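You operate a simulated robot arm through the tools that you are given. There is no shell and no other tool. Be economical: measure what you need, move in short steps, check, and stop when the job is done.

Carry out the task below with a simulated robot arm. There is one attempt and no reset: what you move stays moved.

TASK
Turn the spinner dial to 10 s.
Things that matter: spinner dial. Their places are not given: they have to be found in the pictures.

It is judged by the outcome, as a careful person would: the job done as asked, and still so three seconds after it is handed in. It fails if anything else is knocked over, pushed out of place, dropped, spilled or broken.

THE ROBOT
A 7-joint arm with a two-finger parallel gripper, fixed in place. Base frame: the origin is at the foot of the arm, x ahead of it, y to its left, z up. Lengths are in mm, angles in rad, forces in N, time in s.
Its first joint turns from -1.152 to 1.152 rad. Payload 2.6 kg.
Tool frame: the origin (TCP) lies between the finger pads and is the grasp point; the fingertips stand 30 mm ahead of it; z points along the fingers, y is the line along which they close. The gripper opens to 94 mm. The fingers are 28 mm wide and 10 mm thick; the gripper's body (50 by 96 mm) begins 55 mm behind the TCP.
Orientation is that of the tool frame in the base frame, as a unit quaternion [w, x, y, z]. With the fingers straight down and closing along the base's y, the tool's x points along the base's -x, its y along +y and its z along -z.

THE INTERFACE
- The arm moves only by the tool move_arm. Its argument "plan" is a list of rows, each a list of 2 entries, a list of its own where there are three numbers: the shift along the base's x, y, z in mm, then the turn, a rotation vector about the base's x, y, z in rad. In form: [[[tx, ty, tz], [rx, ry, rz]], ...]. A call has 1 to 10 rows; each row shifts and turns the commanded pose from where the row before left it. "fingers" is the finger opening in mm, from 0 to 94, set as the call begins (left out, the last holds). A row lasts 0.2 s, in which the tool goes at most 50 mm and 0.15 rad; a call with a longer step from one row to the next is refused whole, and so is a gripper value outside its range. A pose out of reach is approached as far as the arm can. The call stops where the force on the tool passes 40 N (or 10 N more than at its start, if that is more) or the arm is blocked; 0.2 s more then pass. The fingers move at their own pace (about 72 mm/s each) and stop on an object; they squeeze with about 23 N. The grip force told is the motor's: it shows also when the fingers shut on nothing. Time passes only in rows, and 0.2 s behind the last, so rows that do not move let the fingers close. It gives the time, the measured TCP pose, the force on the tool (base axes), the opening and the grip force at its end, in the units of the frame above (readings bear some noise).
- Cameras (640 x 400 px; columns grow to the right, rows downward): "scene" is fixed at [36.4, 426.7, 580]; the picture's right is [-0.79, -0.61, 0.00], its down [-0.26, 0.34, -0.91] and it looks along [0.55, -0.72, -0.42] (base axes); focal length 334 px, centre (320, 200). "wrist" rides on the gripper at [-37, 0, -58] in the tool frame; the picture's right is [0.00, -1.00, 0.00], its down [0.97, 0.00, -0.24] and it looks along [0.24, 0.00, 0.97] (tool axes); focal length 218 px, centre (320, 200).
- camera(camera): a new picture of that camera. No time passes.
- probe_pixels(camera, pixels): for up to 12 pixels [column, row] of the newest picture of that camera ("zoom" is the newest enlarged one), the place [x, y, z] in the base frame of the surface seen there, good to about 2 mm. No time passes.
- enlarge(camera, box): a new picture of the part [left, top, right, bottom] of that camera's present view, enlarged. No time passes.
- job_done(): hands the job in; it is judged then, once.

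Work in short steps. Measure before you move; look again where a grasp or a placing could have gone wrong, and mend it. You have 60 turns and 20 pictures in all, the two below and enlarged ones among them. Open the gripper and draw the arm clear of the work before you hand the job in, unless the task says otherwise; then end with one line.

The tools are called after "Call:" as name(argument=value, ...) on one line, values as JSON. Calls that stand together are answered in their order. move_arm: Moves the arm, as the interface text tells. Its arguments: {"type":"object","properties":{"plan":{"type":"array","items":{"type":"array"}},"fingers":{"type":"number"}},"required":["plan"]} The other tools are called the same way: camera (camera) takes a picture; probe_pixels (camera, pixels) gives the place of the surface under pixels of a picture; enlarge (camera, box) takes an enlarged picture of a part of a camera's view; job_done () hands the job in.

At the start:

```text
time_s: 0.0
eef_pos: [342.5, -118.2, 401.3]
tcp_rot: [0.001, 0.0, 1.0, 0.0]
contact_force: [0.3, 0.1, 0.8]
finger_gap: 93.9
gripper_force: 0.0
```

scene: 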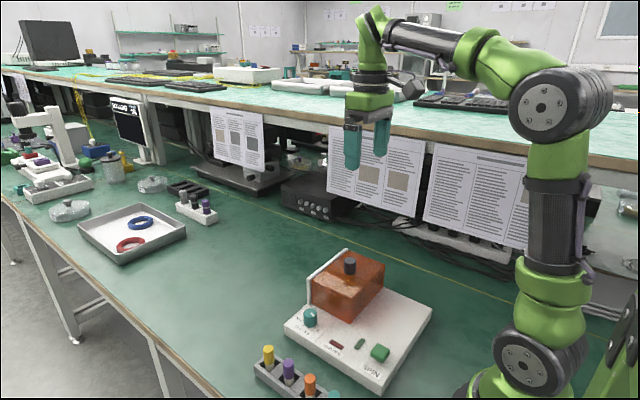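
wrist: 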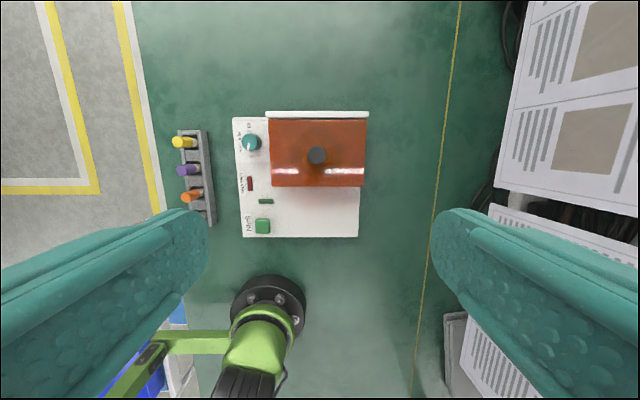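

The teal dial sits at wrist pixel (250,142) and scene (310,317). I enlarge both views to read the dial's marks.

Call:
enlarge(camera="wrist", box=[220, 100, 300, 150])

Call:
enlarge(camera="scene", box=[270, 280, 366, 340])

Call:
probe_pixels(camera="wrist", pixels=[[250, 142], [240, 125], [260, 125], [240, 160], [263, 226], [316, 155], [275, 150], [268, 113], [184, 142], [187, 170]])

```text
8.00 times, centred on (260, 125) of wrist
```

zoom: 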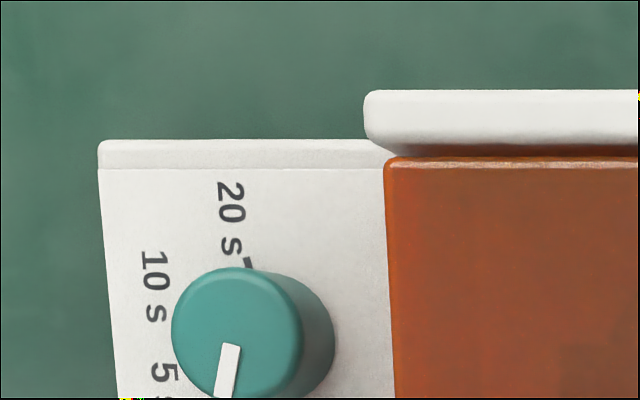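

```text
6.67 times, centred on (318, 310) of scene
```

zoom: 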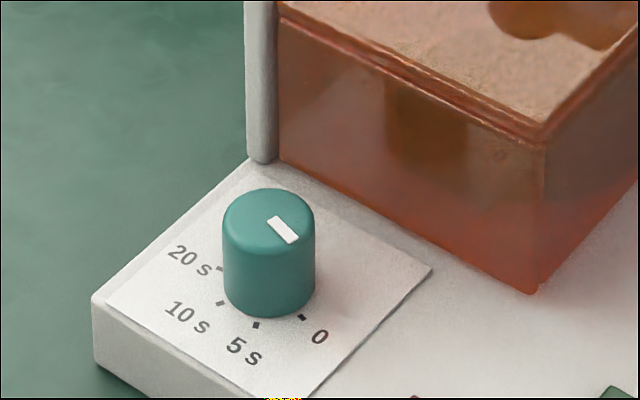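

```text
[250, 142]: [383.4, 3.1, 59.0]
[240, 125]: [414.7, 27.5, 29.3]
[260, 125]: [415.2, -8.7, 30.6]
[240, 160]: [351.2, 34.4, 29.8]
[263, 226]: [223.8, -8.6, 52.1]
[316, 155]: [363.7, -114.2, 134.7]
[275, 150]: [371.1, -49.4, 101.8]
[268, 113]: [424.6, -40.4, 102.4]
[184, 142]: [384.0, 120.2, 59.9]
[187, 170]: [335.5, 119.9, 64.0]
```

The wrist probe puts the dial near (383, 3, 59). I cross-check with the scene zoom: ticks 20 s (221,269), 10 s (221,303), 5 s (256,325) and 0 (302,317), plus the knob top.

Call:
probe_pixels(camera="zoom", pixels=[[220, 269], [221, 303], [256, 325], [302, 317], [268, 215], [225, 215], [311, 215], [268, 190], [274, 220], [296, 240], [40, 200], [262, 150]])

```text
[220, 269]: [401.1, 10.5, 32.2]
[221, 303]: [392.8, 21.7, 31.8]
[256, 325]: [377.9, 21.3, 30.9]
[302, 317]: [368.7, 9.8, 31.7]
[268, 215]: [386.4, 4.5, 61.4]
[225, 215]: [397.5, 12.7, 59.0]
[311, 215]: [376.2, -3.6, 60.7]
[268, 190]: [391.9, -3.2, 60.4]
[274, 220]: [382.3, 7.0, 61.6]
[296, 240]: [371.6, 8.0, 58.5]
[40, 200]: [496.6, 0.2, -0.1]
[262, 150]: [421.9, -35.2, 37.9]
```

The readings are consistent: the knob centre is about (385.5, 5), its top is at z≈61 and the panel is at z≈31. The ticks lie at about 19° (20 s), 66° (10 s), 114° (5 s) and 164° (0), and the pointer is at 0, so it needs about -98° about z. I move above the knob with the gripper pre-turned by +0.85 rad.

Call:
move_arm(plan=[[[7.2, 20.5, -33], [0, 0, 0.142]], [[7.2, 20.5, -33], [0, 0, 0.142]], [[7.2, 20.5, -33], [0, 0, 0.142]], [[7.2, 20.5, -33], [0, 0, 0.142]], [[7.2, 20.5, -33], [0, 0, 0.142]], [[7.0, 20.5, -36], [0, 0, 0.142]], [[0, 0, 0], [0, 0, 0]]], fingers=50)

Call:
camera(camera="wrist")

```text
time_s: 1.6
eef_pos: [384.0, 0.6, 200.6]
tcp_rot: [0.0, -0.414, 0.91, 0.001]
contact_force: [-0.1, 0.1, -0.2]
finger_gap: 50.0
gripper_force: 0.0
```

```text
15 pictures are left
```

wrist: 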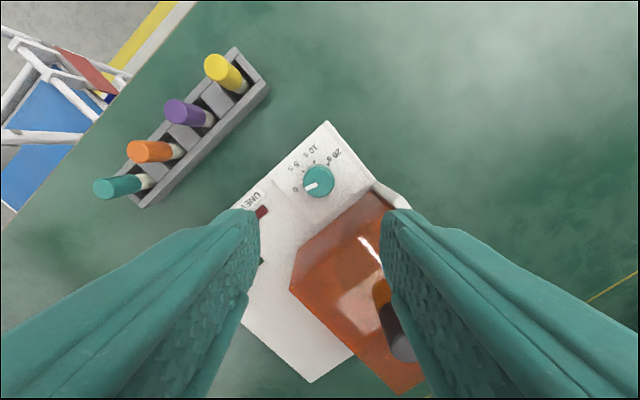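

The knob shows at (320,180), close to the gripper's line. I enlarge to pin down its centre, the pointer and the ticks.

Call:
enlarge(camera="wrist", box=[272, 130, 368, 220])

```text
4.44 times, centred on (320, 175) of wrist
```

zoom: 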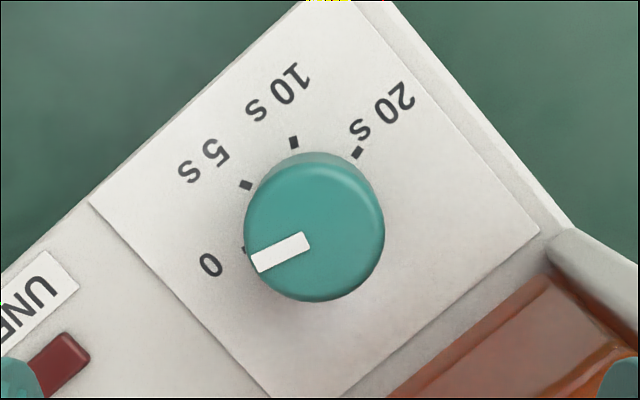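

Call:
probe_pixels(camera="zoom", pixels=[[314, 228], [248, 228], [380, 228], [314, 165], [314, 294], [306, 243], [256, 264], [294, 142], [357, 153], [245, 185], [243, 249]])

```text
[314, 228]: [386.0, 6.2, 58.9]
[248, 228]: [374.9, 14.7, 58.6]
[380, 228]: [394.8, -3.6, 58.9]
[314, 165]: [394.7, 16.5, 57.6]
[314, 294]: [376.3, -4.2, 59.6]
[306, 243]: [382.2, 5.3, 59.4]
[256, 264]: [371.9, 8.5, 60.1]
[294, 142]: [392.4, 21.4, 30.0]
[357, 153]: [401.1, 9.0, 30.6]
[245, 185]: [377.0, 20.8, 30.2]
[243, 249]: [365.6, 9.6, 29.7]
```

The knob centre is about (385, 5.5) and the pointer is at 0. I come down to z≈100, then check whether the measured position settles.

Call:
move_arm(plan=[[[0, 0.5, -35], [0, 0, 0]], [[0, 0, -35], [0, 0, 0]], [[0, 0, -30], [0, 0, 0]], [[0, 0, 0], [0, 0, 0]], [[0, 0, 0], [0, 0, 0]]])

```text
time_s: 2.8
eef_pos: [385.1, 3.3, 100.1]
tcp_rot: [0.001, -0.413, 0.911, 0.001]
contact_force: [0.1, -0.7, 0.3]
finger_gap: 50.0
gripper_force: 0.0
```

Measured y is about 2 mm short, so I correct that and descend to z≈73 (tips at about 43, around the knob's upper half).

Call:
move_arm(plan=[[[0, 2.2, -7], [0, 0, 0]], [[0, 0, -10], [0, 0, 0]], [[0, 0, -10], [0, 0, 0]], [[0, 0, 0], [0, 0, 0]]])

Call:
enlarge(camera="scene", box=[254, 240, 414, 340])

```text
time_s: 3.8
eef_pos: [384.9, 6.4, 71.8]
tcp_rot: [0.0, -0.413, 0.911, 0.0]
contact_force: [-0.2, -0.3, -0.2]
finger_gap: 49.9
gripper_force: 0.0
```

```text
4.00 times, centred on (334, 290) of scene
```

zoom: 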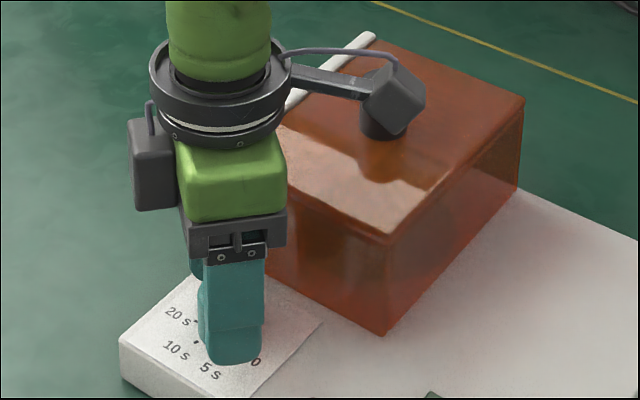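

The fingers straddle the knob without contact. I close them.

Call:
move_arm(plan=[[[0, 0, 0], [0, 0, 0]], [[0, 0, 0], [0, 0, 0]], [[0, 0, 0], [0, 0, 0]]], fingers=0)

```text
time_s: 4.6
eef_pos: [385.0, 6.4, 72.8]
tcp_rot: [0.001, -0.413, 0.911, -0.001]
contact_force: [3.8, -2.8, -6.6]
finger_gap: 29.6
gripper_force: 45.0
```

The grip is on a 29.6 mm knob with little side force. I turn about half the way and check.

Call:
move_arm(plan=[[[0, 0, 0], [0, 0, -0.12]], [[0, 0, 0], [0, 0, -0.12]], [[0, 0, 0], [0, 0, -0.12]], [[0, 0, 0], [0, 0, -0.12]], [[0, 0, 0], [0, 0, -0.12]], [[0, 0, 0], [0, 0, -0.12]], [[0, 0, 0], [0, 0, 0]]])

Call:
camera(camera="wrist")

```text
time_s: 6.2
eef_pos: [385.2, 6.3, 71.7]
tcp_rot: [0.003, -0.066, 0.998, 0.0]
contact_force: [24.3, -6.8, -19.1]
finger_gap: 30.0
gripper_force: 45.4
```

```text
12 pictures are left
```

wrist: 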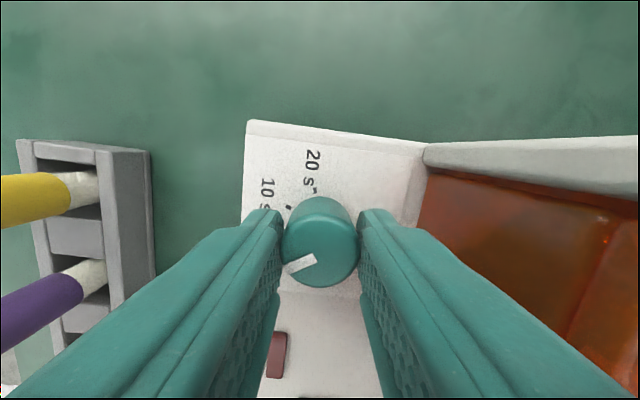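

The dial is turning with the fingers, but a 24 N side load has built up along +x. I ease the tool slightly that way and see if it drops.

Call:
move_arm(plan=[[[0.8, 0, 0], [0, 0, 0]], [[0, 0, 0], [0, 0, 0]]])

```text
time_s: 6.8
eef_pos: [386.3, 7.1, 72.9]
tcp_rot: [0.003, -0.067, 0.998, -0.001]
contact_force: [12.0, -8.1, -6.6]
finger_gap: 29.6
gripper_force: 45.5
```

The load halved, so I continue turning with a little more relief.

Call:
move_arm(plan=[[[0.4, -0.2, 0], [0, 0, -0.1]], [[0.2, 0, 0], [0, 0, -0.1]], [[0, 0, 0], [0, 0, -0.1]], [[0, 0, 0], [0, 0, -0.1]], [[0, 0, 0], [0, 0, -0.1]], [[0, 0, 0], [0, 0, 0]]])

```text
time_s: 8.2
eef_pos: [385.6, 6.4, 72.9]
tcp_rot: [0.0, 0.185, 0.983, 0.0]
contact_force: [5.0, -4.5, -9.4]
finger_gap: 29.5
gripper_force: 45.1
```

So far -1.22 rad, and the load is low. I turn a further -0.44 and then look.

Call:
move_arm(plan=[[[0, 0, 0], [0, 0, -0.11]], [[0, 0, 0], [0, 0, -0.11]], [[0, 0, 0], [0, 0, -0.11]], [[0, 0, 0], [0, 0, -0.11]], [[0, 0, 0], [0, 0, 0]]])

Call:
enlarge(camera="wrist", box=[240, 150, 400, 300])

```text
time_s: 9.4
eef_pos: [384.8, 5.4, 72.5]
tcp_rot: [-0.001, 0.396, 0.918, 0.0]
contact_force: [-12.3, -6.6, 7.3]
finger_gap: 29.7
gripper_force: 45.2
```

```text
2.67 times, centred on (320, 225) of wrist
```

zoom: 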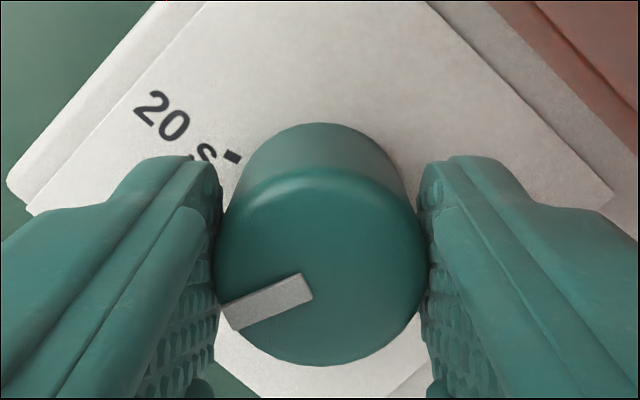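

The pointer has kept its angle relative to the fingers (no slip) and stands at about 69°, with the target about 65–66°. I finish with -0.07 rad and relieve the x load.

Call:
move_arm(plan=[[[-0.4, 0, 0], [0, 0, -0.07]], [[0, 0, 0], [0, 0, 0]]])

Call:
move_arm(plan=[[[0, 0, 0], [0, 0, 0]], [[0, 0, 0], [0, 0, 0]]], fingers=50)

Call:
move_arm(plan=[[[0, 0, 20], [0, 0, 0]], [[0, 0, 35], [0, 0, 0]], [[0, 0, 35], [0, 0, 0]], [[0, 0, 35], [0, 0, 0]], [[0, 0, 0], [0, 0, 0]]])

Call:
enlarge(camera="wrist", box=[272, 130, 368, 220])

```text
time_s: 10.0
eef_pos: [385.8, 5.3, 73.1]
tcp_rot: [0.0, 0.426, 0.905, 0.001]
contact_force: [-12.4, -6.6, 20.6]
finger_gap: 29.7
gripper_force: 45.4
```

```text
time_s: 10.6
eef_pos: [386.8, 5.7, 72.5]
tcp_rot: [0.001, 0.425, 0.905, 0.001]
contact_force: [-0.7, -0.4, 0.6]
finger_gap: 49.9
gripper_force: 0.0
```

```text
time_s: 11.8
eef_pos: [382.9, 6.4, 198.9]
tcp_rot: [0.001, 0.425, 0.905, 0.0]
contact_force: [-0.5, -0.1, -0.2]
finger_gap: 49.8
gripper_force: 0.0
```

```text
4.44 times, centred on (320, 175) of wrist
```

zoom: 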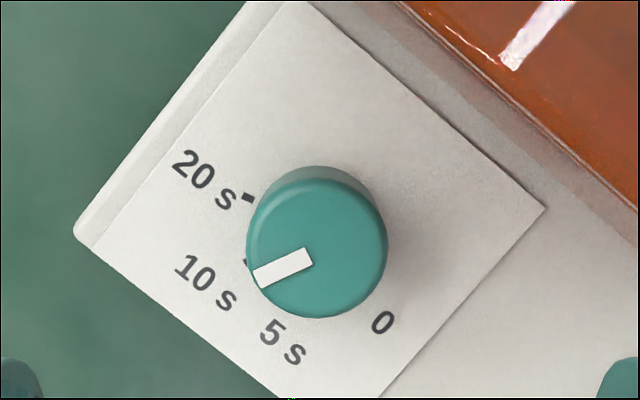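

The pointer now sits at 10 s, in the same relation to its tick as it had at 0. I verify it by probing.

Call:
probe_pixels(camera="zoom", pixels=[[309, 257], [257, 279], [317, 248], [246, 262], [247, 199], [290, 262]])

Call:
camera(camera="scene")

Call:
enlarge(camera="scene", box=[270, 280, 366, 340])

```text
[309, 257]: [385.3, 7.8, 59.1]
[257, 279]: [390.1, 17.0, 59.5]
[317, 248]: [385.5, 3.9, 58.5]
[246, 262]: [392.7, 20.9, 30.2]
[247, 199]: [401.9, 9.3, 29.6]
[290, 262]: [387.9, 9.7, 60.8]
```

```text
9 pictures are left
```

scene: 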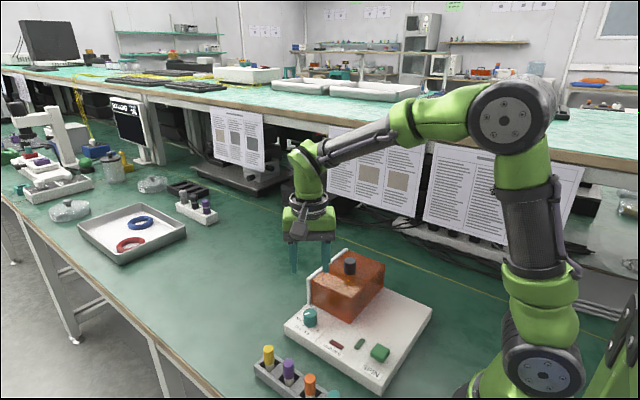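

```text
6.67 times, centred on (318, 310) of scene
```

zoom: 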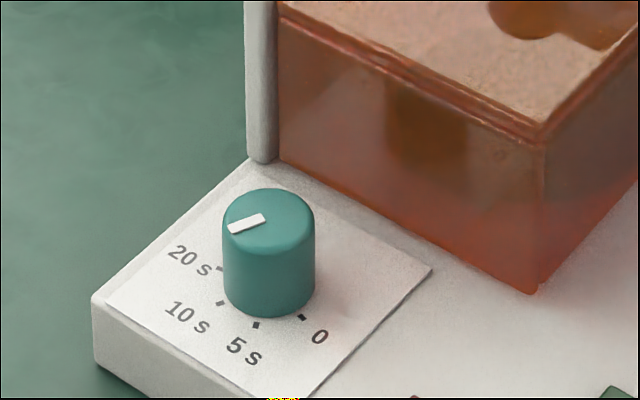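

The pointer is at about 65°, in line with the 10 s tick, and the instrument hasn't shifted. I draw the arm further clear.

Call:
move_arm(plan=[[[0, 0, 40], [0, 0, 0]], [[0, 0, 40], [0, 0, 0]], [[0, 0, 40], [0, 0, 0]], [[0, 0, 0], [0, 0, 0]]], fingers=94)

Call:
job_done()

```text
time_s: 12.8
eef_pos: [384.3, 7.0, 317.9]
tcp_rot: [0.001, 0.425, 0.905, -0.001]
contact_force: [0.3, 1.0, -0.1]
finger_gap: 94.1
gripper_force: 0.0
```

```text
The job is handed in.
```

The spinner dial is turned to 10 s: its pointer lines up with the 10 s tick, nothing else was disturbed, and the arm is clear with the gripper open.
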